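You operate a simulated robot arm through the tools that you are given. There is no shell and no other tool. Be economical: measure what you need, move in short steps, check, and stop when the job is done.

You run a simulated two-armed robot. Do the job below in one go: nothing can be reset, and whatever is moved stays where it is left.

JOB
Load the dolly's top crate on the blue trolley and clamp it with the yellow rail.
Fine: brake on first; top deck, crate caught between rail and fence; then lock the black lever; other crates, trolley and tow bar stay.

Only the result counts: the job must be done as asked and must still hold three seconds after the hand-in. Knocking over, shifting, dropping, spilling or breaking anything else fails it.

ROBOT AND FRAMES
Two 7-joint arms with two-finger parallel grippers on one trunk, on a base that drives. Base frame: it is fixed to the floor where the robot stands at the start and does not move with it; the origin is under the middle of the robot, x ahead of it, y to its left, z up; the surface under the hand at the start is at about z = 0.62. Units: m, degrees, N and s.
The left shoulder is at the start at [0.05, 0.209, 1.346], the right one opposite. With the tool pointing down near the work surface each hand reaches from about 0.1 to 0.74 m from the robot's upright axis, wherever it stands, measured 20 degrees to its own side. Places, roughly: black lever [0.1, -0.6, 0.8]; blue trolley [0.5, -0.5, 0.4]; green crate [-0.5, -1.25, 0.25]; top deck of the blue trolley [0.5, -0.5, 0.6]; tow bar [-0.4, -1.2, 0.5]; trolley brake [0.7, -0.1, 0.8]; yellow rail [0.2, -0.7, 0.7]. Payload 4.4 kg a hand.
Tool frame (each hand has its own): the origin (TCP) lies between the finger pads and is the grasp point; the fingertips stand 0.023 m ahead of it; z points along the fingers, y is the line along which they close. Largest opening 0.094 m; finger width 0.038, thickness 0.01; the body of the gripper, 0.054 by 0.096 m, starts 0.039 m behind the TCP.
Orientation is that of the tool frame in the base frame, as a unit quaternion [x, y, z, w]. With the fingers straight down and closing along the base's y, the tool's x points along the base's -x, its y along +y and its z along -z.

CONTROLS
- The arms move only by the tool nudge_tool. It takes "left_commands", "right_commands" or both (then of equal length, played together; a hand with none holds still); each is a list of rows, each a list of 3 entries, a list of its own where there are three numbers: the turn, a rotation vector about the tool's x, y, z in degrees, then the shift along the tool's x, y, z in m, then the opening, from 0 (shut) to 1 (fully open). In form: [[[rx, ry, rz], [x, y, z], claw], ...]. A call has 1 to 10 rows; each row is the pose to reach, as a shift and turn from the pose commanded when the call began, along the tool's axes at that moment. Rows are played at 5 a second. More than 0.05 m and 8.6 degrees between two rows, or a gripper value outside its range, and nothing of the call is played. A pose out of reach is approached as far as the arm can. The call stops where the force on the tool passes 90 N (or 10 N more than at its start, if that is more) or the arm is blocked; 0.2 s more then pass. Each finger travels about 0.108 m/s and halts on what it meets, pressing with about 27 N; the grip force reading is that of the motor and also rises with nothing between the fingers. The clock runs only during rows and for 0.2 s after the last one: add rows that repeat a pose to give the fingers time. It gives the time, the measured TCP pose, the force on the tool (base axes), the opening and the grip force at its end, in the units of the frame above (readings bear some noise), with the torque about the TCP (base axes, N m) and any sound that the robot's microphone picked up.
- Cameras (640 x 400 px; columns grow to the right, rows downward): "scene" is now at [0.1179, -0.0446, 1.4866]; the picture's right is [-0.66, -0.75, 0.00], its down [-0.64, 0.56, -0.53] and it looks along [0.40, -0.35, -0.85] (base axes); focal length 269 px, centre (320, 200). "left" rides on the left gripper at [0.086, -0.016, -0.075] in its tool frame; the picture's right is [0.18, 0.98, 0.00], its down [-0.58, 0.11, -0.81] and it looks along [-0.79, 0.15, 0.59] (tool axes); focal length 243 px, centre (320, 200). "right" rides on the right gripper at [0.086, 0.016, -0.075] in its tool frame; the picture's right is [-0.18, 0.98, 0.00], its down [-0.58, -0.11, -0.81] and it looks along [-0.79, -0.15, 0.59] (tool axes); focal length 243 px, centre (320, 200). There is no depth. A picture from a camera that has moved, and an enlarged one, comes with that camera's place and axes in the base frame and with its lens.
- capture(camera): a new picture of that camera. No time passes.
- slide_trunk(by): slides the trunk up (or, below 0, down) by that many m; the arms and the scene camera ride with it, the base frame stays. It gives what a move gives, with no picture.
- drive_base(legs): drives the robot by 1 to 6 legs, each [ahead, left, turn to the left] in m, m and degrees, along the robot's own axes; the way and the turn of a leg run together, so that a leg with both is an arc; at most 1.5 m and 180 degrees a leg. The arms and the cameras ride along, it lands a little off, and it stops where it bumps. It gives what a move gives.
- head_to(pan, tilt): turns the head with the scene camera to pan (to the left, within 80 degrees either way) and tilt (down, from -29 to 69), counted from straight ahead of the robot. It gives what a move gives.
- enlarge(camera, box): a new picture of the part [left, top, right, bottom] of that camera's present view, enlarged. No time passes.
- sign_off(): hands the job in; it is judged then, once.

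Work in short steps. Places have to be worked out from the pictures, the camera data and where the tool is seen: move nearer, look again, correct. Check each grasp and each placing, and mend what went wrong. You have 120 turns and 100 pictures in all, those below and enlarged ones among them. Open the grippers and draw the arms clear of the work before you hand the job in, unless the task says otherwise; then end with one line.

The tools are called as name(argument=value, ...) on one line, values as JSON. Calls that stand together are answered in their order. nudge_tool: Moves the arms, as the interface text tells. Its arguments: {"type":"object","properties":{"left_commands":{"type":"array"},"right_commands":{"type":"array"}},"required":[]} The other tools are called the same way: slide_trunk (by) slides the trunk up or down; drive_base (legs) drives the base; head_to (pan, tilt) turns the head that bears the scene camera; capture (camera) takes a picture; enlarge (camera, box) takes an enlarged picture of a part of a camera's view; sign_off () hands the job in.

At the start:

```text
clock: 0.0
left_position: [0.5071, -0.0714, 1.0402]
left_tcp_rot: [-0.001, 1.0, 0.0, 0.001]
left_force: [0.1, -0.4, 1.0]
left_wrist_torque: [0.02, 0.02, -0.01]
left_grip_width: 0.0938
left_finger_force: 0.2
right_position: [0.3598, -0.5339, 0.9893]
right_tcp_rot: [0.0, 1.0, 0.0, 0.0]
right_force: [-0.6, 0.4, -0.1]
right_wrist_torque: [0.01, 0.01, 0.03]
right_grip_width: 0.0939
right_finger_force: 0.1
trunk travel left (down, up): [-0.425, 0.138]
robot x, y, heading: [-0.0011, 0.0013, 0.0]
head pan, tilt: [-41.2, 57.8]
```

scene: 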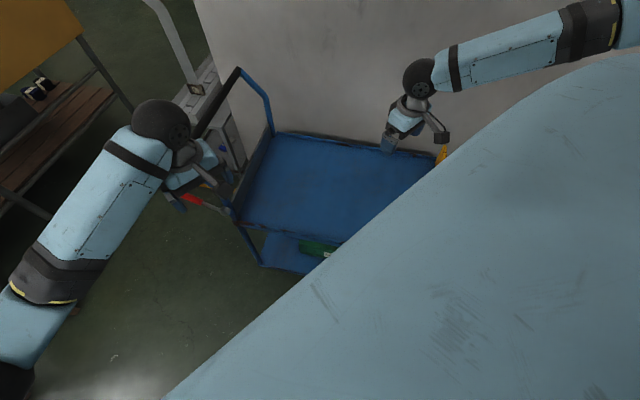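
right: 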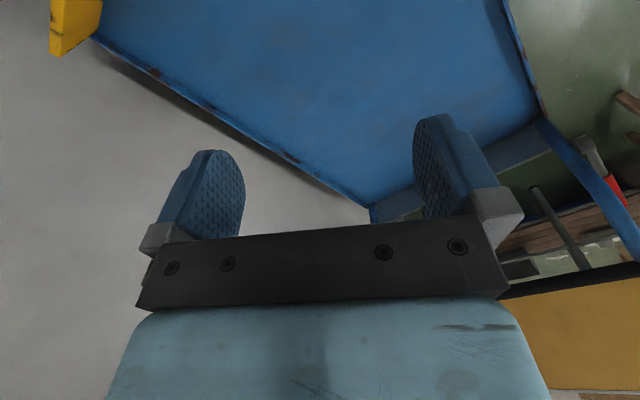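
left: 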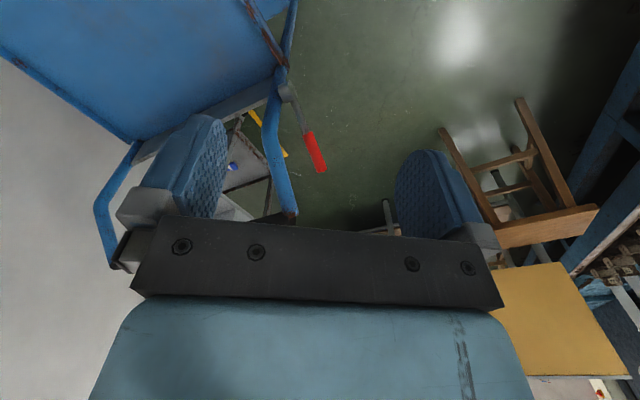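

The trolley is seen ahead-right, and the red brake handle near the left hand. I look around with the head to find the rest, starting straight at the brake.

head_to(pan=-10, tilt=50)

capture(camera="scene")

head_to(pan=-80, tilt=50)

capture(camera="scene")

```text
clock: 1.0
left_position: [0.5074, -0.07, 1.042]
left_tcp_rot: [0.001, 1.0, 0.0, 0.0]
left_force: [0.0, 1.0, -0.2]
left_wrist_torque: [0.0, 0.02, -0.01]
left_grip_width: 0.094
left_finger_force: 0.1
right_position: [0.3593, -0.5335, 0.9896]
right_tcp_rot: [-0.001, 1.0, 0.0, 0.0]
right_force: [-0.6, 0.6, 1.0]
right_wrist_torque: [0.05, 0.0, 0.0]
right_grip_width: 0.0939
right_finger_force: 0.1
trunk travel left (down, up): [-0.425, 0.138]
robot x, y, heading: [-0.0009, 0.0002, -0.1]
head pan, tilt: [-10.0, 50.0]
```

```text
96 pictures are left
camera scene: at [0.1417, -0.0126, 1.4966], right [-0.17, -0.98, 0.0], down [-0.75, 0.13, -0.64], along [0.63, -0.11, -0.77], focal length 269 px, centre (320, 200)
```

scene: 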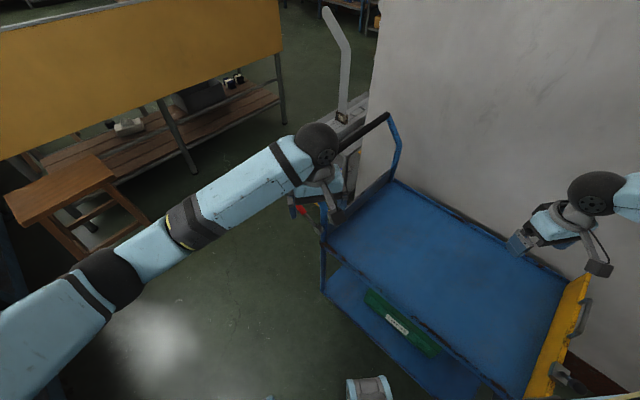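

```text
clock: 2.4
left_position: [0.506, -0.0704, 1.042]
left_tcp_rot: [0.0, 1.0, 0.0, 0.0]
left_force: [-0.9, 0.4, -0.8]
left_wrist_torque: [0.02, -0.01, 0.02]
left_grip_width: 0.0942
left_finger_force: 0.0
right_position: [0.36, -0.5326, 0.9894]
right_tcp_rot: [0.001, 1.0, 0.0, 0.0]
right_force: [-0.2, -0.1, 0.2]
right_wrist_torque: [0.01, -0.02, 0.02]
right_grip_width: 0.0941
right_finger_force: 0.0
trunk travel left (down, up): [-0.425, 0.138]
robot x, y, heading: [0.0027, 0.0017, 0.1]
head pan, tilt: [-80.0, 50.0]
```

```text
95 pictures are left
camera scene: at [0.0793, -0.0749, 1.4966], right [-0.98, -0.17, 0.0], down [-0.13, 0.75, -0.64], along [0.11, -0.63, -0.77], focal length 269 px, centre (320, 200)
```

scene: 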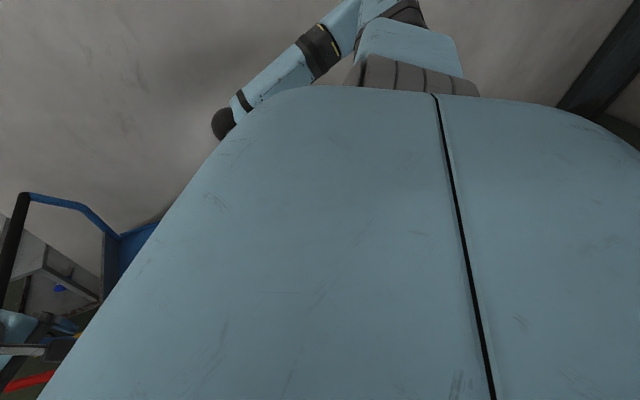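

I see the trolley set diagonally along the wall, brake with red grip at its far end. I look closely at the brake.

enlarge(camera="left", box=[80, 0, 400, 220])

head_to(pan=-15, tilt=40)

enlarge(camera="scene", box=[220, 60, 480, 360])

```text
1.82 times, centred on (240, 110) of left
camera zoom: at [0.4204, -0.086, 1.1156], right [-0.18, 0.98, 0.0], down [0.58, 0.11, 0.81], along [0.79, 0.15, -0.59], focal length 441 px, centre (466, 364)
```

zoom: 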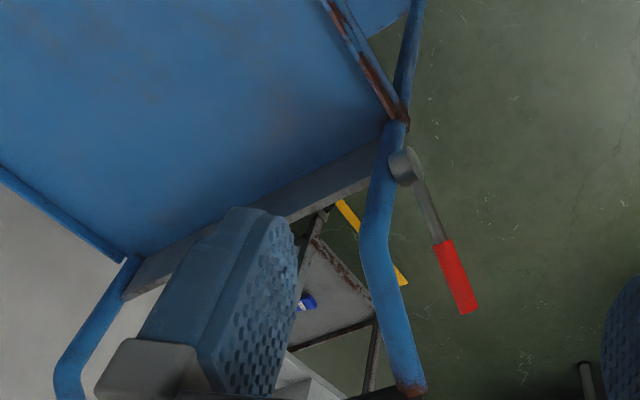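

```text
clock: 3.7
left_position: [0.5067, -0.0714, 1.0418]
left_tcp_rot: [0.0, 1.0, 0.0, 0.0]
left_force: [0.4, 0.2, 0.8]
left_wrist_torque: [0.0, -0.02, -0.01]
left_grip_width: 0.094
left_finger_force: 0.0
right_position: [0.3597, -0.5336, 0.989]
right_tcp_rot: [0.0, 1.0, 0.001, 0.0]
right_force: [-0.5, -0.6, -0.1]
right_wrist_torque: [-0.01, 0.02, -0.03]
right_grip_width: 0.0941
right_finger_force: 0.1
trunk travel left (down, up): [-0.425, 0.138]
robot x, y, heading: [0.0008, -0.0035, -0.1]
head pan, tilt: [-15.0, 40.0]
```

```text
1.33 times, centred on (350, 210) of scene
camera zoom: at [0.148, -0.0212, 1.5108], right [-0.26, -0.97, 0.0], down [-0.62, 0.17, -0.77], along [0.74, -0.2, -0.64], focal length 359 px, centre (280, 187)
```

zoom: 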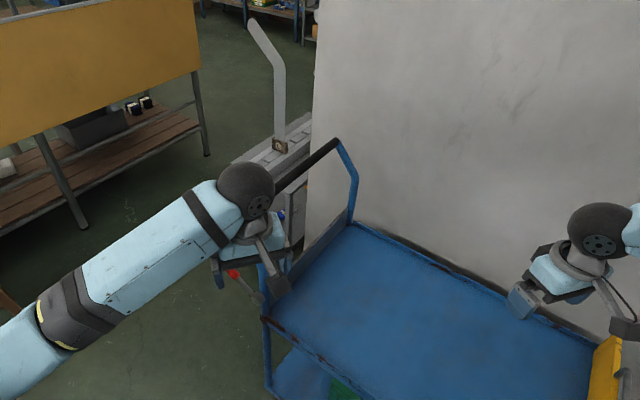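

I need an unobstructed view of the brake: I draw the left hand aside to the left, turning its camera to the brake.

nudge_tool(left_commands=[[[0, 0, 7.5], [0.013, 0.037, 0], 1], [[0, 0, 15], [0.026, 0.074, 0], 1], [[0, 0, 22.5], [0.04, 0.11, 0], 1], [[0, 0, 30], [0.053, 0.147, 0.01], 1], [[0, 0, 37.5], [0.067, 0.184, 0.02], 1], [[0, 0, 45], [0.08, 0.22, 0.04], 1]])

capture(camera="left")

capture(camera="scene")

```text
clock: 5.1
left_position: [0.4258, 0.1476, 1.0021]
left_tcp_rot: [0.383, 0.924, -0.002, 0.0]
left_force: [0.0, -0.3, -0.6]
left_wrist_torque: [-0.04, -0.01, -0.03]
left_grip_width: 0.0939
left_finger_force: 0.1
right_position: [0.3598, -0.5318, 0.9897]
right_tcp_rot: [0.001, 1.0, -0.001, 0.0]
right_force: [-0.3, -0.3, 0.4]
right_wrist_torque: [0.0, 0.02, 0.0]
right_grip_width: 0.0938
right_finger_force: 0.0
trunk travel left (down, up): [-0.425, 0.138]
robot x, y, heading: [-0.0003, -0.0039, -0.3]
head pan, tilt: [-15.0, 40.0]
```

```text
92 pictures are left
camera left: at [0.355, 0.2004, 1.0758], right [0.57, 0.82, 0.0], down [0.49, -0.33, 0.81], along [0.66, -0.46, -0.59], focal length 243 px, centre (320, 200)
```

left: 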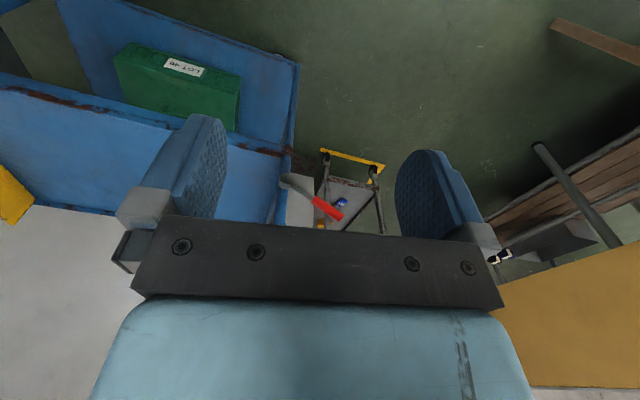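

```text
91 pictures are left
camera scene: at [0.1474, -0.0195, 1.5109], right [-0.26, -0.97, 0.0], down [-0.62, 0.17, -0.77], along [0.74, -0.2, -0.64], focal length 269 px, centre (320, 200)
```

scene: 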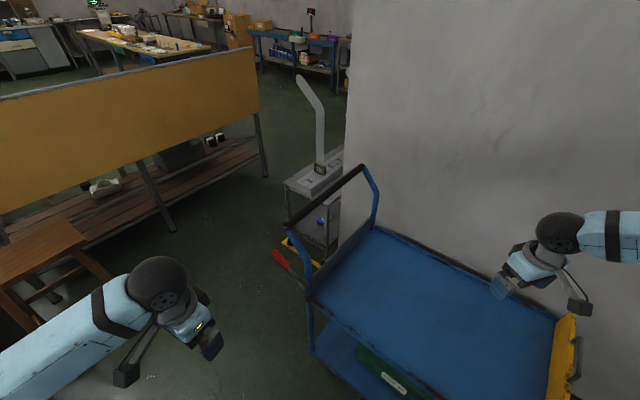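

The brake lever is visible now from both cameras; I enlarge both.

enlarge(camera="scene", box=[250, 200, 390, 330])

enlarge(camera="left", box=[220, 120, 400, 240])

```text
3.08 times, centred on (320, 265) of scene
camera zoom: at [0.1474, -0.0195, 1.5109], right [-0.26, -0.97, 0.0], down [-0.62, 0.17, -0.77], along [0.74, -0.2, -0.64], focal length 829 px, centre (320, 0)
```

zoom: 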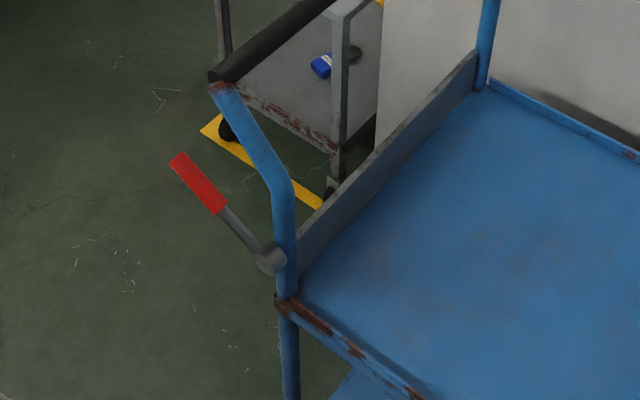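

```text
3.33 times, centred on (310, 180) of left
camera zoom: at [0.355, 0.2004, 1.0758], right [0.57, 0.82, 0.0], down [0.49, -0.33, 0.81], along [0.66, -0.46, -0.59], focal length 809 px, centre (353, 267)
```

zoom: 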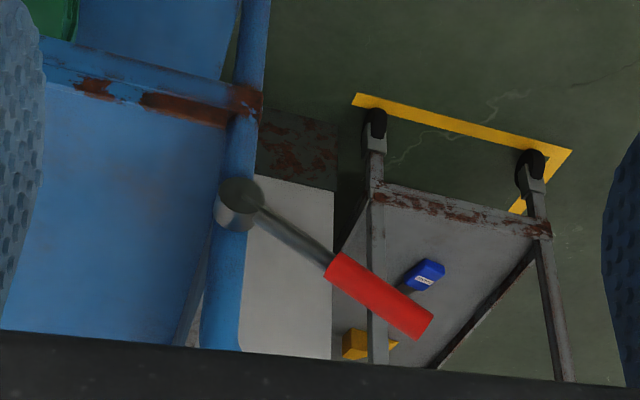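

By triangulation the brake pivot is at about (0.649, -0.101, 0.72) and the red tip at (0.756, -0.020, 0.79): the lever sticks outboard, ~28° up. It is at the edge of reach, so I drive slightly forward-left, parallel to the trolley.

drive_base(legs=[[0.1, 0.09, 0]])

```text
clock: 6.6
left_position: [0.5298, 0.2379, 1.0013]
left_tcp_rot: [0.384, 0.924, 0.001, 0.0]
left_force: [0.5, 0.0, 0.9]
left_wrist_torque: [-0.02, 0.01, -0.01]
left_grip_width: 0.0941
left_finger_force: 0.1
right_position: [0.461, -0.4436, 0.9894]
right_tcp_rot: [0.001, 1.0, 0.0, 0.0]
right_force: [0.0, 0.2, 0.1]
right_wrist_torque: [0.05, -0.03, -0.01]
right_grip_width: 0.0941
right_finger_force: 0.1
trunk travel left (down, up): [-0.425, 0.138]
robot x, y, heading: [0.1006, 0.0918, -0.1]
head pan, tilt: [-15.0, 40.0]
```

Readings are clean. I bring the left hand, closed and leaning away from the handle, above the red grip at tip height ≈0.86.

nudge_tool(left_commands=[[[0.2, -3.1, 0.9], [-0.041, -0.005, 0.015], 0], [[0.4, -6.2, 1.75], [-0.082, -0.01, 0.03], 0], [[0.6, -9.4, 2.6], [-0.124, -0.015, 0.045], 0], [[0.8, -12.5, 3.5], [-0.165, -0.02, 0.06], 0], [[1.0, -15.6, 4.4], [-0.206, -0.025, 0.075], 0], [[1.1, -18.8, 5.2], [-0.247, -0.03, 0.09], 0], [[1.3, -21.9, 6.1], [-0.289, -0.035, 0.105], 0], [[1.5, -25, 7], [-0.33, -0.04, 0.12], 0]])

enlarge(camera="left", box=[160, 80, 480, 280])

enlarge(camera="scene", box=[180, 180, 380, 340])

```text
clock: 8.4
left_position: [0.7328, -0.02, 0.8823]
left_tcp_rot: [0.428, 0.877, -0.094, 0.195]
left_force: [0.6, -0.3, 0.7]
left_wrist_torque: [0.0, -0.02, 0.01]
left_grip_width: 0.0003
left_finger_force: 27.4
right_position: [0.4613, -0.4434, 0.9875]
right_tcp_rot: [0.001, 1.0, 0.001, 0.0]
right_force: [-0.1, -0.7, -0.2]
right_wrist_torque: [-0.01, 0.02, 0.01]
right_grip_width: 0.0941
right_finger_force: 0.0
trunk travel left (down, up): [-0.425, 0.138]
robot x, y, heading: [0.1048, 0.0924, 0.3]
head pan, tilt: [-15.0, 40.0]
```

```text
2.00 times, centred on (320, 180) of left
camera zoom: at [0.6532, 0.0584, 0.913], right [0.67, 0.74, -0.08], down [0.2, -0.08, 0.98], along [0.71, -0.67, -0.2], focal length 485 px, centre (320, 240)
```

zoom: 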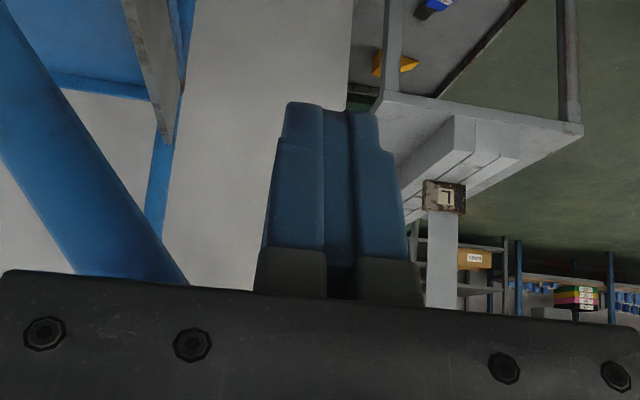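

```text
2.50 times, centred on (280, 260) of scene
camera zoom: at [0.2499, 0.0679, 1.5107], right [-0.26, -0.97, 0.0], down [-0.62, 0.17, -0.77], along [0.74, -0.2, -0.64], focal length 674 px, centre (420, 50)
```

zoom: 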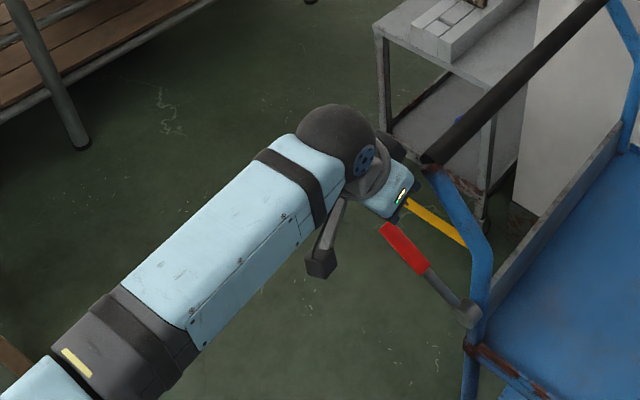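

Fingertip sits ≈(0.739,-0.028,0.861), over the red grip. I press straight down.

nudge_tool(left_commands=[[[0, 0, 0], [0.0085, 0, 0.018], 0], [[0, 0, 0], [0.017, 0, 0.036], 0], [[0, 0, 0], [0.0254, 0, 0.0544], 0], [[0, 0, 0], [0.0317, 0, 0.068], 0], [[0, 0, 0], [0.038, 0, 0.0815], 0], [[0, 0, 0], [0.0444, 0, 0.095], 0], [[0, 0, 0], [0.0507, 0, 0.1087], 0], [[0, 0, 0], [0.057, 0, 0.122], 0], [[0, 0, 0], [0.0634, 0, 0.136], 0]])

enlarge(camera="scene", box=[180, 180, 380, 340])

```text
clock: 10.4
left_position: [0.7362, -0.0232, 0.7319]
left_tcp_rot: [0.428, 0.877, -0.095, 0.195]
left_force: [0.5, -0.4, -0.6]
left_wrist_torque: [-0.02, 0.01, -0.02]
left_grip_width: 0.0
left_finger_force: 27.3
right_position: [0.462, -0.4435, 0.9894]
right_tcp_rot: [-0.001, 1.0, -0.001, 0.001]
right_force: [0.5, -0.1, -0.6]
right_wrist_torque: [0.0, 0.01, 0.03]
right_grip_width: 0.0939
right_finger_force: 0.2
trunk travel left (down, up): [-0.425, 0.138]
robot x, y, heading: [0.1005, 0.0881, 0.0]
head pan, tilt: [-15.0, 40.0]
```

```text
2.50 times, centred on (280, 260) of scene
camera zoom: at [0.2497, 0.0691, 1.5108], right [-0.26, -0.97, 0.0], down [-0.62, 0.17, -0.77], along [0.74, -0.2, -0.64], focal length 674 px, centre (420, 50)
```

zoom: 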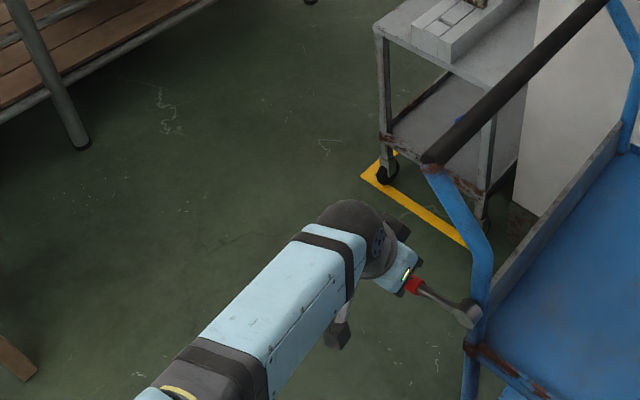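

The lever has turned down with the hand. I go on pressing down.

nudge_tool(left_commands=[[[0, 0, 0], [0.0063, 0, 0.0136], 0], [[0, 0, 0], [0.0127, 0, 0.0272], 0], [[0, 0, 0], [0.019, 0, 0.041], 0], [[0, 0, 0], [0.0254, 0, 0.0544], 0], [[0, 0, 0], [0.0317, 0, 0.068], 0], [[0, 0, 0], [0.038, 0, 0.0815], 0]])

enlarge(camera="scene", box=[180, 180, 380, 340])

```text
clock: 12.0
left_position: [0.7536, 0.0344, 0.6727]
left_tcp_rot: [0.414, 0.887, -0.07, 0.189]
left_force: [-0.5, -0.1, -0.5]
left_wrist_torque: [-0.02, 0.01, 0.0]
left_grip_width: 0.0
left_finger_force: 27.4
left hand out of reach, approached as far as the arm can: row 4, 5, 6
right_position: [0.4617, -0.4425, 0.9891]
right_tcp_rot: [0.001, 1.0, 0.0, -0.001]
right_force: [-0.5, -0.6, 0.0]
right_wrist_torque: [-0.02, -0.04, -0.04]
right_grip_width: 0.0941
right_finger_force: 0.0
trunk travel left (down, up): [-0.425, 0.138]
robot x, y, heading: [0.1004, 0.0886, -0.1]
head pan, tilt: [-15.0, 40.0]
stopped in row 6 (left hand): the arm was blocked; the commanded pose is now the measured one
```

```text
2.50 times, centred on (280, 260) of scene
camera zoom: at [0.2496, 0.0696, 1.5108], right [-0.26, -0.97, 0.0], down [-0.62, 0.17, -0.77], along [0.74, -0.2, -0.64], focal length 674 px, centre (420, 50)
```

zoom: 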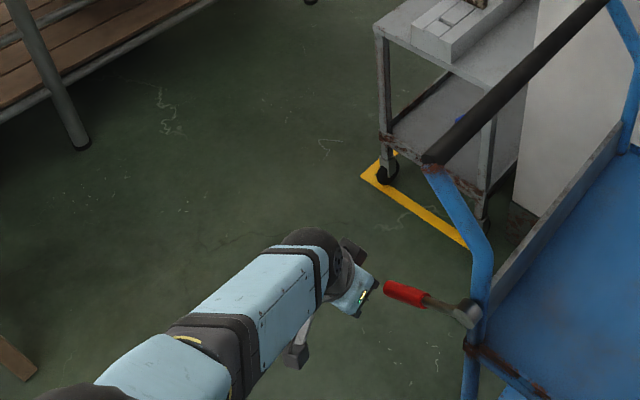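

The lever now points ≈30° below horizontal, but the arm ran out of reach, so the end stop isn't confirmed. I lift the hand clear, then lower the trunk and push again from a better posture.

nudge_tool(left_commands=[[[0, 0, 0], [-0.015, 0, -0.044], 0], [[0, 0, 0], [-0.03, 0, -0.088], 0], [[0, 0, 0], [-0.045, 0, -0.132], 0], [[0, 0, 0], [-0.06, 0, -0.176], 0], [[0, 0, 0], [-0.065, 0, -0.194], 0]])

slide_trunk(by=-0.15)

enlarge(camera="scene", box=[180, 180, 380, 340])

```text
clock: 13.2
left_position: [0.7381, 0.0359, 0.8791]
left_tcp_rot: [0.415, 0.887, -0.072, 0.189]
left_force: [-0.3, -0.9, 0.3]
left_wrist_torque: [0.01, 0.01, -0.05]
left_grip_width: 0.0
left_finger_force: 27.0
right_position: [0.4618, -0.4422, 0.9883]
right_tcp_rot: [0.0, 1.0, 0.0, 0.0]
right_force: [-0.8, -0.4, -0.1]
right_wrist_torque: [0.0, -0.01, 0.0]
right_grip_width: 0.0942
right_finger_force: 0.1
trunk travel left (down, up): [-0.425, 0.138]
robot x, y, heading: [0.101, 0.0895, 0.1]
head pan, tilt: [-15.0, 40.0]
```

```text
clock: 14.9
left_position: [0.7375, 0.0354, 0.7292]
left_tcp_rot: [0.415, 0.887, -0.072, 0.19]
left_force: [-0.6, 0.2, 0.3]
left_wrist_torque: [0.0, -0.02, 0.01]
left_grip_width: 0.0
left_finger_force: 26.8
right_position: [0.4615, -0.4417, 0.8384]
right_tcp_rot: [-0.001, 1.0, 0.0, 0.0]
right_force: [-0.5, 0.4, 0.2]
right_wrist_torque: [-0.01, 0.02, -0.02]
right_grip_width: 0.0937
right_finger_force: 0.1
trunk travel left (down, up): [-0.275, 0.288]
robot x, y, heading: [0.1056, 0.0923, 0.1]
head pan, tilt: [-15.0, 40.0]
```

```text
2.50 times, centred on (280, 260) of scene
camera zoom: at [0.2494, 0.0695, 1.3609], right [-0.26, -0.97, 0.0], down [-0.62, 0.17, -0.77], along [0.74, -0.2, -0.64], focal length 674 px, centre (420, 50)
```

zoom: 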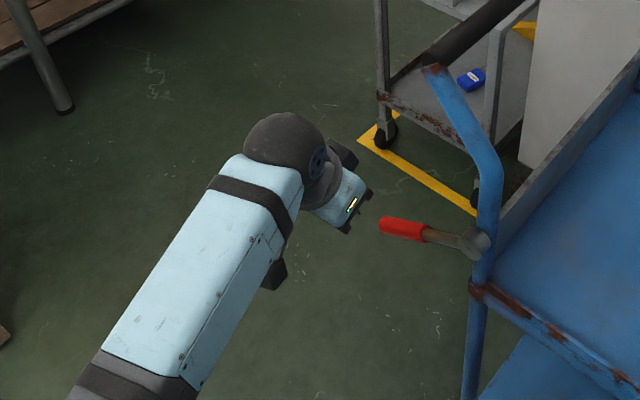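

Lever unchanged at ≈-30°. I move back over the grip and press down again to find the stop.

nudge_tool(left_commands=[[[0, 0, 0], [-0.02, -0.023, 0.008], 0], [[0, 0, 0], [-0.0393, -0.046, 0.0155], 0], [[0, 0, 0], [-0.0314, -0.047, 0.0339], 0], [[0, 0, 0], [-0.0275, -0.047, 0.043], 0], [[0, 0, 0], [-0.0235, -0.047, 0.0522], 0], [[0, 0, 0], [-0.0195, -0.048, 0.0614], 0], [[0, 0, 0], [-0.0155, -0.048, 0.0706], 0], [[0, 0, 0], [-0.0116, -0.048, 0.08], 0]])

enlarge(camera="scene", box=[180, 180, 380, 340])

```text
clock: 16.4
left_position: [0.7318, -0.027, 0.6969]
left_tcp_rot: [0.413, 0.885, -0.073, 0.202]
left_force: [-37.8, 30.5, 51.5]
left_wrist_torque: [0.26, 1.1, -0.44]
left_grip_width: 0.0001
left_finger_force: 27.0
right_position: [0.4581, -0.4378, 0.8445]
right_tcp_rot: [-0.003, 1.0, -0.002, 0.003]
right_force: [0.5, 1.1, -0.4]
right_wrist_torque: [-0.03, 0.01, -0.02]
right_grip_width: 0.094
right_finger_force: 0.0
trunk travel left (down, up): [-0.275, 0.288]
robot x, y, heading: [0.099, 0.0925, 0.1]
head pan, tilt: [-15.0, 40.0]
stopped in row 7 (left hand): the force on the tool passed its limit at 96 N (the readings are from after the stop); the commanded pose is now the measured one
```

```text
2.50 times, centred on (280, 260) of scene
camera zoom: at [0.2406, 0.0743, 1.3623], right [-0.25, -0.97, 0.0], down [-0.62, 0.16, -0.77], along [0.75, -0.2, -0.64], focal length 674 px, centre (420, 50)
```

zoom: 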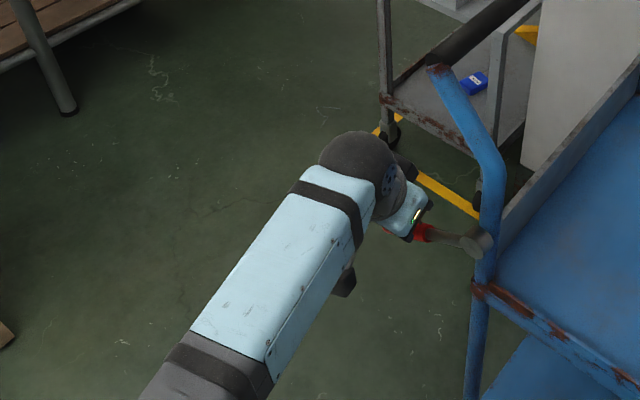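

A hard stop (96 N) with the lever at ≈-30°: the brake is at its lower stop. I lift the left hand off and away to the left, then check the lever stays.

nudge_tool(left_commands=[[[0, 0, 0], [-0.012, 0, -0.027], 0], [[0, 0, 0], [-0.02, 0, -0.065], 0], [[0, 5, 0], [-0.01, 0, -0.11], 0], [[0, 10, 0], [0.02, 0.0, -0.15], 0], [[0, 15, 0], [0.06, 0.0, -0.17], 0], [[0, 20, 0], [0.1, 0.0, -0.18], 0], [[0, 20, 0], [0.14, 0.0, -0.19], 0], [[0, 20, 0], [0.18, 0.0, -0.2], 0.5]])

enlarge(camera="scene", box=[180, 160, 420, 340])

```text
clock: 18.2
left_position: [0.5747, 0.1549, 0.7951]
left_tcp_rot: [0.421, 0.906, 0.0, 0.04]
left_force: [-0.1, -0.3, -0.1]
left_wrist_torque: [0.01, -0.02, -0.06]
left_grip_width: 0.047
left_finger_force: 0.1
right_position: [0.4611, -0.442, 0.8383]
right_tcp_rot: [-0.001, 1.0, -0.001, 0.0]
right_force: [0.4, -0.6, -0.3]
right_wrist_torque: [0.04, -0.01, -0.02]
right_grip_width: 0.094
right_finger_force: 0.0
trunk travel left (down, up): [-0.275, 0.288]
robot x, y, heading: [0.1025, 0.0919, 0.0]
head pan, tilt: [-15.0, 40.0]
```

```text
2.22 times, centred on (300, 250) of scene
camera zoom: at [0.2486, 0.0709, 1.3609], right [-0.26, -0.97, 0.0], down [-0.62, 0.16, -0.77], along [0.74, -0.2, -0.64], focal length 599 px, centre (364, 89)
```

zoom: 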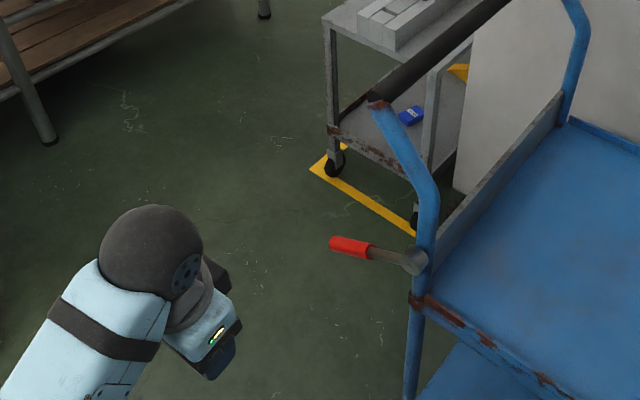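

The brake stays down. The grey board at the handle end is the fence; the rail is at the other end. I raise the trunk for clearance, turn right to face the rail end and look for the dolly.

slide_trunk(by=0.28)

drive_base(legs=[[0, 0, -60]])

head_to(pan=-5, tilt=45)

capture(camera="scene")

capture(camera="right")

```text
clock: 21.0
left_position: [0.5747, 0.1545, 1.0723]
left_tcp_rot: [0.421, 0.906, 0.0, 0.04]
left_force: [-0.1, -0.7, 0.0]
left_wrist_torque: [-0.02, 0.0, -0.02]
left_grip_width: 0.047
left_finger_force: 0.0
right_position: [0.4619, -0.4413, 1.1181]
right_tcp_rot: [0.0, 1.0, 0.001, 0.0]
right_force: [0.2, -0.2, 0.4]
right_wrist_torque: [0.02, -0.02, 0.0]
right_grip_width: 0.0942
right_finger_force: 0.2
trunk travel left (down, up): [-0.555, 0.008]
robot x, y, heading: [0.0996, 0.09, 0.2]
head pan, tilt: [-15.0, 40.0]
```

```text
clock: 24.2
left_position: [0.3753, -0.3024, 1.0743]
left_tcp_rot: [0.831, 0.555, -0.022, 0.034]
left_force: [-0.3, 0.2, -0.3]
left_wrist_torque: [0.0, 0.02, -0.04]
left_grip_width: 0.0469
left_finger_force: 0.2
right_position: [-0.2056, -0.4739, 1.1178]
right_tcp_rot: [0.519, 0.855, 0.0, 0.0]
right_force: [0.0, 0.4, -0.1]
right_wrist_torque: [0.01, -0.01, 0.0]
right_grip_width: 0.0941
right_finger_force: 0.1
trunk travel left (down, up): [-0.555, 0.008]
robot x, y, heading: [0.1032, 0.0931, -62.6]
head pan, tilt: [-15.0, 40.0]
```

```text
clock: 24.9
left_position: [0.3754, -0.301, 1.073]
left_tcp_rot: [0.83, 0.556, -0.022, 0.034]
left_force: [0.8, 0.5, 0.7]
left_wrist_torque: [0.02, -0.03, -0.01]
left_grip_width: 0.0469
left_finger_force: 0.0
right_position: [-0.2059, -0.4743, 1.1176]
right_tcp_rot: [0.518, 0.855, 0.0, 0.0]
right_force: [0.3, 0.3, 0.4]
right_wrist_torque: [-0.03, 0.03, 0.02]
right_grip_width: 0.0941
right_finger_force: 0.1
trunk travel left (down, up): [-0.555, 0.008]
robot x, y, heading: [0.0987, 0.0941, -62.4]
head pan, tilt: [-5.0, 45.0]
```

```text
81 pictures are left
camera scene: at [0.1617, -0.0431, 1.6336], right [-0.92, -0.38, 0.0], down [-0.27, 0.65, -0.71], along [0.27, -0.65, -0.71], focal length 269 px, centre (320, 200)
```

scene: 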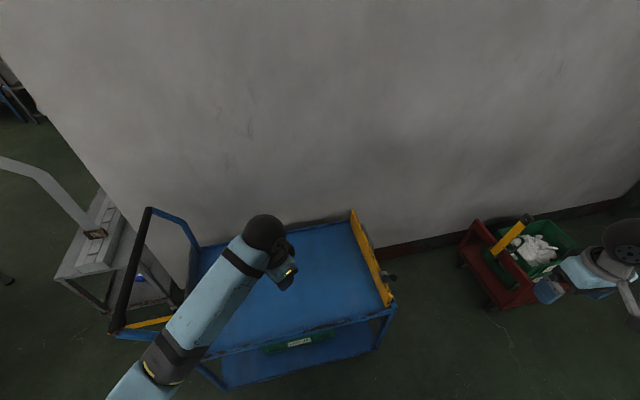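

```text
80 pictures are left
camera right: at [-0.2317, -0.3902, 1.192], right [0.96, 0.29, 0.0], down [0.17, -0.57, 0.81], along [0.23, -0.77, -0.59], focal length 243 px, centre (320, 200)
```

right: 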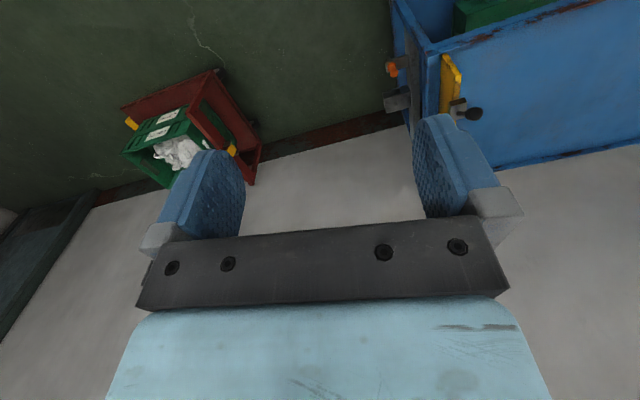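

Now I see the yellow rail at the trolley's right end and the dolly (dark red) with green crates and a yellow tow bar by the wall. I enlarge these.

enlarge(camera="right", box=[100, 50, 280, 200])

enlarge(camera="right", box=[360, 0, 640, 170])

enlarge(camera="scene", box=[440, 200, 640, 325])

enlarge(camera="scene", box=[180, 190, 420, 390])

```text
2.67 times, centred on (190, 125) of right
camera zoom: at [-0.2317, -0.3902, 1.192], right [0.96, 0.29, 0.0], down [0.17, -0.57, 0.81], along [0.23, -0.77, -0.59], focal length 647 px, centre (667, 400)
```

zoom: 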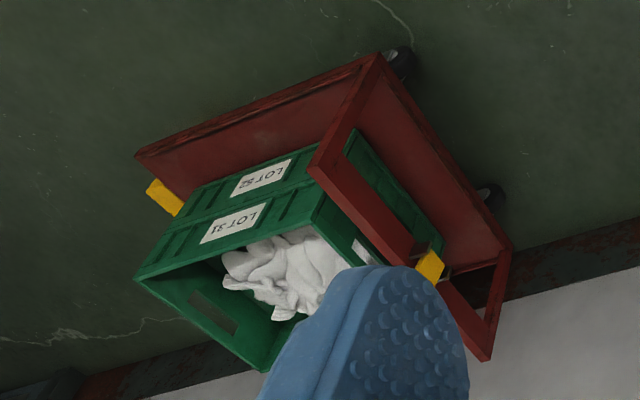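

```text
2.29 times, centred on (500, 85) of right
camera zoom: at [-0.2317, -0.3902, 1.192], right [0.96, 0.29, 0.0], down [0.17, -0.57, 0.81], along [0.23, -0.77, -0.59], focal length 555 px, centre (-91, 463)
```

zoom: 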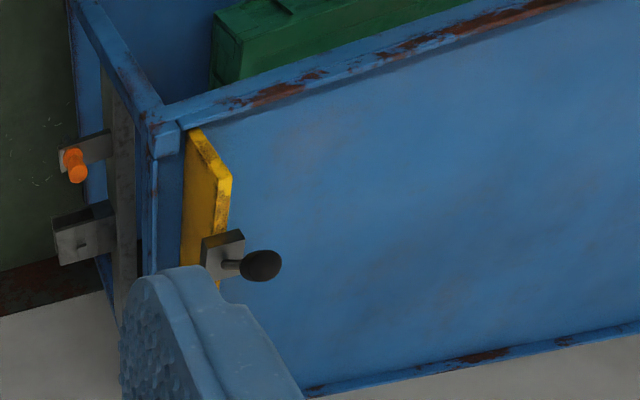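

```text
3.20 times, centred on (540, 262) of scene
camera zoom: at [0.1617, -0.0431, 1.6336], right [-0.92, -0.38, 0.0], down [-0.27, 0.65, -0.71], along [0.27, -0.65, -0.71], focal length 862 px, centre (-384, 0)
```

zoom: 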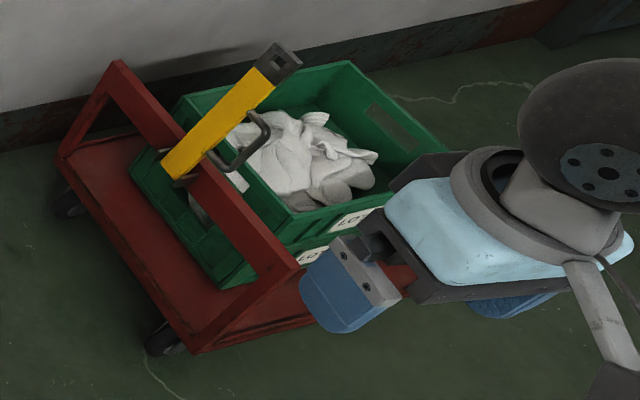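

```text
2.00 times, centred on (300, 290) of scene
camera zoom: at [0.1617, -0.0431, 1.6336], right [-0.92, -0.38, 0.0], down [-0.27, 0.65, -0.71], along [0.27, -0.65, -0.71], focal length 539 px, centre (360, 20)
```

zoom: 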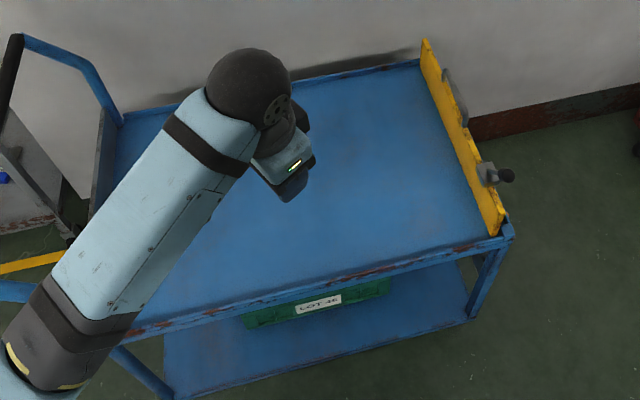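

Two stacked green crates (top: LOT 31 with cloth) with long axis parallel to the trolley; centre near (-0.6,-1.3). A tow bar rises beside the dolly's red frame near one crate end. I plan to stand facing the wall in front of the dolly; first square up and shift right halfway, then look.

drive_base(legs=[[0, 0, 10], [0, -0.8, 0]])

head_to(pan=-35, tilt=45)

capture(camera="scene")

```text
clock: 33.0
left_position: [-0.1933, -0.7319, 1.0749]
left_tcp_rot: [0.78, 0.625, -0.019, 0.036]
left_force: [-0.8, 1.0, 0.4]
left_wrist_torque: [0.01, -0.01, 0.03]
left_grip_width: 0.0472
left_finger_force: 0.0
right_position: [-0.7349, -1.0037, 1.1185]
right_tcp_rot: [0.443, 0.896, -0.001, 0.0]
right_force: [-0.4, -0.7, -0.8]
right_wrist_torque: [-0.01, 0.02, 0.01]
right_grip_width: 0.0937
right_finger_force: 0.1
trunk travel left (down, up): [-0.555, 0.008]
robot x, y, heading: [-0.5255, -0.39, -53.0]
head pan, tilt: [-5.0, 45.0]
```

```text
clock: 33.9
left_position: [-0.1918, -0.7322, 1.0739]
left_tcp_rot: [0.779, 0.625, -0.018, 0.036]
left_force: [-0.7, -0.3, 0.1]
left_wrist_torque: [0.01, 0.02, 0.02]
left_grip_width: 0.0468
left_finger_force: 0.0
right_position: [-0.7357, -1.003, 1.1184]
right_tcp_rot: [0.443, 0.896, 0.0, 0.0]
right_force: [-0.4, 0.6, -0.8]
right_wrist_torque: [0.01, 0.02, 0.0]
right_grip_width: 0.0939
right_finger_force: 0.1
trunk travel left (down, up): [-0.555, 0.008]
robot x, y, heading: [-0.5286, -0.3914, -52.5]
head pan, tilt: [-35.0, 45.0]
```

```text
75 pictures are left
camera scene: at [-0.4865, -0.5269, 1.6335], right [-1.0, -0.04, 0.0], down [-0.03, 0.71, -0.71], along [0.03, -0.71, -0.71], focal length 269 px, centre (320, 200)
```

scene: 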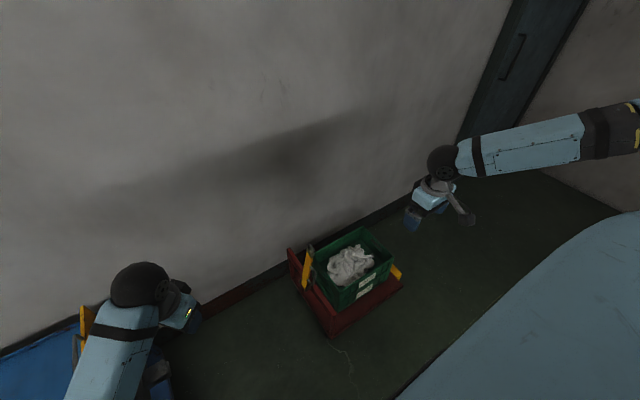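

The floor is clear. The crate is ≈0.66 m ahead and 0.59 m right of the robot; I shift right to be square in front of it and look closely.

drive_base(legs=[[0, -0.57, 0]])

head_to(pan=0, tilt=60)

enlarge(camera="scene", box=[200, 60, 440, 210])

capture(camera="right")

capture(camera="left")

```text
clock: 39.4
left_position: [-0.6474, -1.0778, 1.0747]
left_tcp_rot: [0.784, 0.62, -0.019, 0.036]
left_force: [0.1, 0.4, -0.5]
left_wrist_torque: [0.01, 0.0, -0.01]
left_grip_width: 0.0469
left_finger_force: 0.0
right_position: [-1.1936, -1.3423, 1.1195]
right_tcp_rot: [0.449, 0.894, 0.0, 0.0]
right_force: [-0.2, -0.1, 0.1]
right_wrist_torque: [0.03, -0.02, -0.01]
right_grip_width: 0.094
right_finger_force: 0.0
trunk travel left (down, up): [-0.555, 0.008]
robot x, y, heading: [-0.9835, -0.7353, -53.3]
head pan, tilt: [-35.0, 45.0]
```

```text
clock: 40.4
left_position: [-0.6478, -1.0761, 1.0754]
left_tcp_rot: [0.783, 0.621, -0.018, 0.036]
left_force: [-0.7, 0.6, 0.4]
left_wrist_torque: [0.01, -0.02, 0.0]
left_grip_width: 0.0472
left_finger_force: 0.0
right_position: [-1.1929, -1.3416, 1.1179]
right_tcp_rot: [0.448, 0.894, 0.0, 0.0]
right_force: [0.6, 0.5, -0.3]
right_wrist_torque: [-0.02, -0.02, -0.04]
right_grip_width: 0.0943
right_finger_force: 0.0
trunk travel left (down, up): [-0.555, 0.008]
robot x, y, heading: [-0.9817, -0.7341, -53.5]
head pan, tilt: [0.0, 60.0]
```

```text
2.67 times, centred on (320, 135) of scene
camera zoom: at [-0.9017, -0.8401, 1.6141], right [-0.8, -0.6, 0.0], down [-0.52, 0.69, -0.5], along [0.3, -0.4, -0.87], focal length 718 px, centre (320, 373)
```

zoom: 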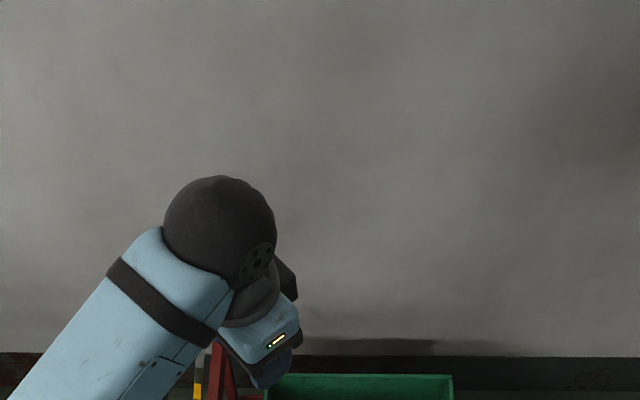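

```text
73 pictures are left
camera right: at [-1.2318, -1.2615, 1.1921], right [0.9, 0.44, 0.0], down [0.26, -0.53, 0.81], along [0.35, -0.72, -0.59], focal length 243 px, centre (320, 200)
```

right: 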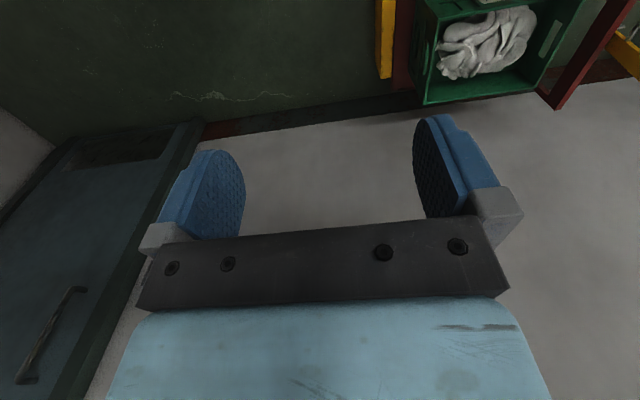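

```text
72 pictures are left
camera left: at [-0.6434, -0.9816, 1.1414], right [1.0, -0.04, 0.02], down [-0.04, -0.53, 0.85], along [-0.03, -0.85, -0.53], focal length 243 px, centre (320, 200)
```

left: 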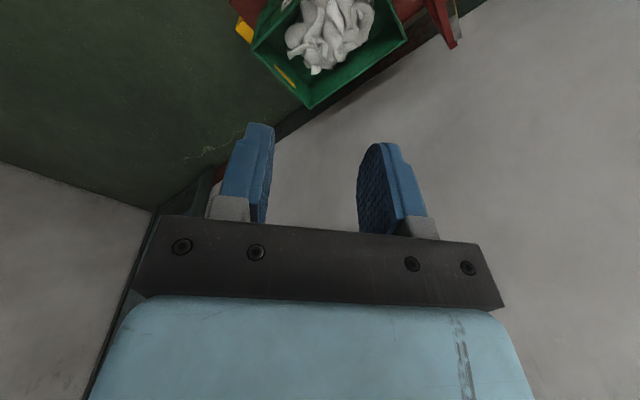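

The crop missed the crate (it lies lower in the view). I tilt down and capture.

head_to(pan=0, tilt=55)

enlarge(camera="scene", box=[200, 160, 440, 310])

```text
clock: 41.0
left_position: [-0.647, -1.0762, 1.0751]
left_tcp_rot: [0.784, 0.62, -0.019, 0.035]
left_force: [-0.3, -0.1, -0.2]
left_wrist_torque: [-0.01, -0.02, -0.02]
left_grip_width: 0.0472
left_finger_force: 0.0
right_position: [-1.1924, -1.3413, 1.1192]
right_tcp_rot: [0.448, 0.894, 0.0, 0.0]
right_force: [0.5, 0.1, 0.4]
right_wrist_torque: [0.0, 0.0, -0.04]
right_grip_width: 0.0939
right_finger_force: 0.0
trunk travel left (down, up): [-0.555, 0.008]
robot x, y, heading: [-0.9765, -0.7318, -53.4]
head pan, tilt: [0.0, 55.0]
```

```text
2.67 times, centred on (320, 235) of scene
camera zoom: at [-0.8985, -0.8445, 1.6201], right [-0.8, -0.6, 0.0], down [-0.49, 0.66, -0.57], along [0.34, -0.46, -0.82], focal length 718 px, centre (320, 107)
```

zoom: 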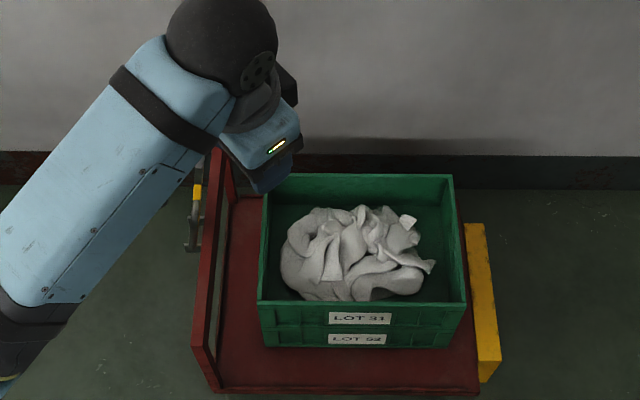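

Rim corners give: crate 0.355×0.25 m, rim at z≈0.43, centre (-0.63,-1.33), long axis heading 36.6°, robot square to it. The tow bar stands upright at the left end frame; I move the left hand aside (and upright) to see it.

nudge_tool(left_commands=[[[-0.3, 0.6, -7.1], [0.043, 0.0135, 0], 0.5], [[-0.6, 1.2, -14.3], [0.085, 0.027, 0], 0.5], [[-0.9, 1.8, -21.4], [0.128, 0.04, 0], 0.5], [[-1.1, 2.5, -28.6], [0.171, 0.054, 0], 0.5], [[-1.4, 3.1, -35.7], [0.214, 0.0675, 0], 0.5], [[-1.7, 3.7, -42.9], [0.256, 0.081, 0], 0.5], [[-2, 4.3, -50], [0.299, 0.0945, 0], 0.5]])

enlarge(camera="scene", box=[200, 160, 440, 310])

capture(camera="left")

```text
clock: 42.6
left_position: [-0.488, -0.8079, 1.0539]
left_tcp_rot: [0.447, 0.895, 0.006, 0.016]
left_force: [-0.5, 0.1, -0.3]
left_wrist_torque: [0.01, -0.01, -0.01]
left_grip_width: 0.047
left_finger_force: 0.0
right_position: [-1.1924, -1.3408, 1.1193]
right_tcp_rot: [0.449, 0.894, -0.001, 0.0]
right_force: [-0.1, -0.4, -0.1]
right_wrist_torque: [0.0, -0.02, -0.02]
right_grip_width: 0.0938
right_finger_force: 0.1
trunk travel left (down, up): [-0.555, 0.008]
robot x, y, heading: [-0.9844, -0.7312, -53.4]
head pan, tilt: [0.0, 55.0]
```

```text
2.67 times, centred on (320, 235) of scene
camera zoom: at [-0.8983, -0.8426, 1.6203], right [-0.8, -0.6, 0.0], down [-0.49, 0.66, -0.57], along [0.34, -0.46, -0.82], focal length 718 px, centre (320, 107)
```

zoom: 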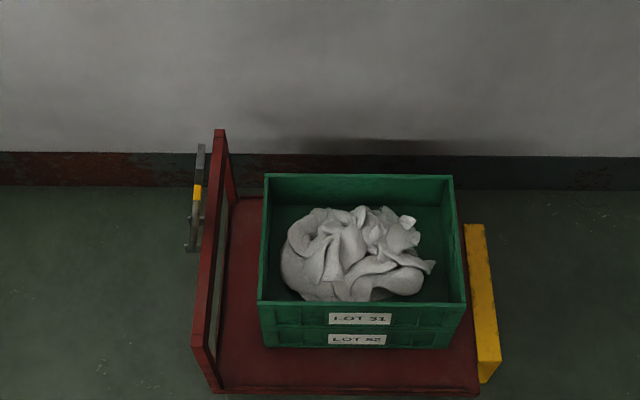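

```text
69 pictures are left
camera left: at [-0.5543, -0.7466, 1.1254], right [0.67, 0.74, 0.02], down [0.41, -0.4, 0.82], along [0.61, -0.55, -0.57], focal length 243 px, centre (320, 200)
```

left: 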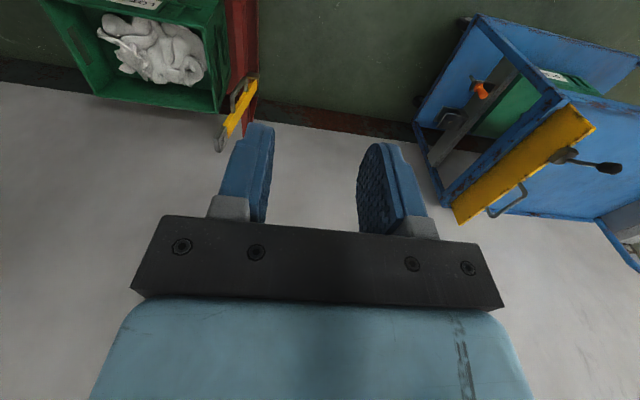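

The tow bar top is at ≈(-0.41,-1.20,0.68), right beside the left wall's middle; the frame top is z≈0.48. I inspect the tow bar closely before choosing a grip spot.

enlarge(camera="left", box=[150, 0, 310, 160])

enlarge(camera="scene", box=[250, 190, 330, 310])

enlarge(camera="left", box=[400, 0, 640, 240])

```text
2.50 times, centred on (230, 80) of left
camera zoom: at [-0.5543, -0.7466, 1.1254], right [0.67, 0.74, 0.02], down [0.41, -0.4, 0.82], along [0.61, -0.55, -0.57], focal length 606 px, centre (545, 500)
```

zoom: 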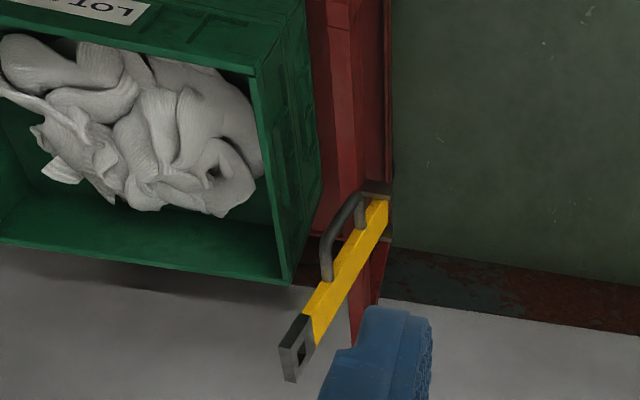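

```text
3.33 times, centred on (290, 250) of scene
camera zoom: at [-0.8983, -0.8426, 1.6203], right [-0.8, -0.6, 0.0], down [-0.49, 0.66, -0.57], along [0.34, -0.46, -0.82], focal length 898 px, centre (420, 33)
```

zoom: 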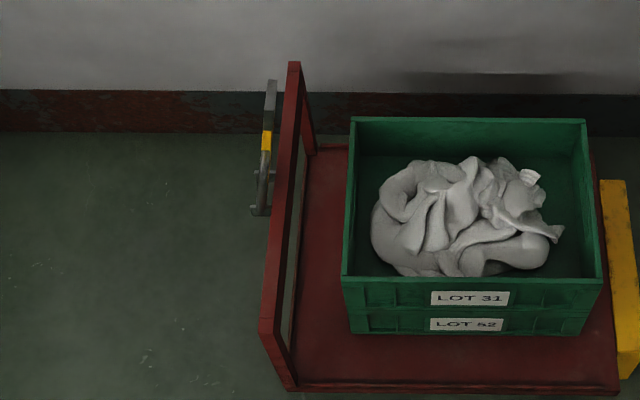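

```text
1.67 times, centred on (520, 120) of left
camera zoom: at [-0.5543, -0.7466, 1.1254], right [0.67, 0.74, 0.02], down [0.41, -0.4, 0.82], along [0.61, -0.55, -0.57], focal length 404 px, centre (-13, 333)
```

zoom: 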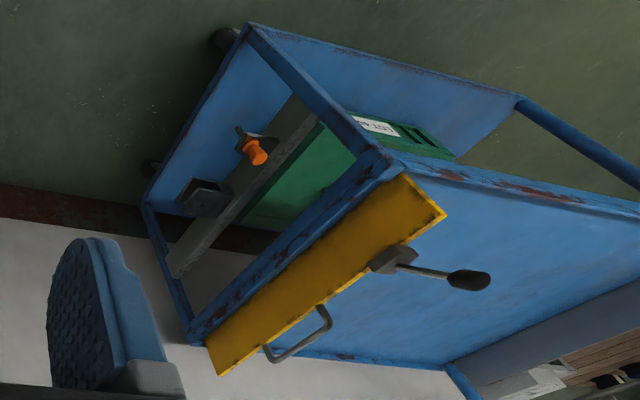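

The tow bar and its D-handle sit just outside the frame around n-mid; I'll grip the left wall nearer the robot side and the right wall toward the far side (diagonal, balanced). I drive a bit closer and centre on the crate.

drive_base(legs=[[0.1, -0.07, 0]])

head_to(pan=0, tilt=69)

capture(camera="scene")

```text
clock: 43.9
left_position: [-0.4816, -0.9302, 1.0531]
left_tcp_rot: [0.447, 0.895, 0.007, 0.016]
left_force: [0.6, 0.7, 0.9]
left_wrist_torque: [-0.07, 0.01, 0.0]
left_grip_width: 0.0469
left_finger_force: 0.2
right_position: [-1.1859, -1.462, 1.1182]
right_tcp_rot: [0.449, 0.894, -0.001, 0.0]
right_force: [-1.1, 0.4, -0.1]
right_wrist_torque: [-0.05, -0.02, 0.0]
right_grip_width: 0.0943
right_finger_force: 0.1
trunk travel left (down, up): [-0.555, 0.008]
robot x, y, heading: [-0.9733, -0.8532, -53.4]
head pan, tilt: [0.0, 55.0]
```

```text
clock: 44.7
left_position: [-0.4808, -0.9322, 1.0528]
left_tcp_rot: [0.447, 0.894, 0.007, 0.015]
left_force: [0.5, -0.1, 0.1]
left_wrist_torque: [-0.02, 0.01, 0.0]
left_grip_width: 0.047
left_finger_force: 0.0
right_position: [-1.1863, -1.4635, 1.1186]
right_tcp_rot: [0.447, 0.894, 0.001, -0.001]
right_force: [-0.4, -0.6, -0.1]
right_wrist_torque: [0.0, -0.02, 0.01]
right_grip_width: 0.094
right_finger_force: 0.1
trunk travel left (down, up): [-0.555, 0.008]
robot x, y, heading: [-0.9731, -0.8584, -53.5]
head pan, tilt: [0.0, 68.8]
```

```text
65 pictures are left
camera scene: at [-0.9017, -0.9543, 1.6046], right [-0.8, -0.6, 0.0], down [-0.56, 0.75, -0.36], along [0.22, -0.29, -0.93], focal length 269 px, centre (320, 200)
```

scene: 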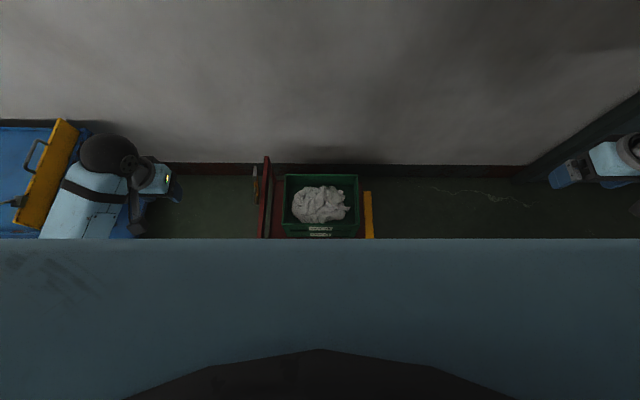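

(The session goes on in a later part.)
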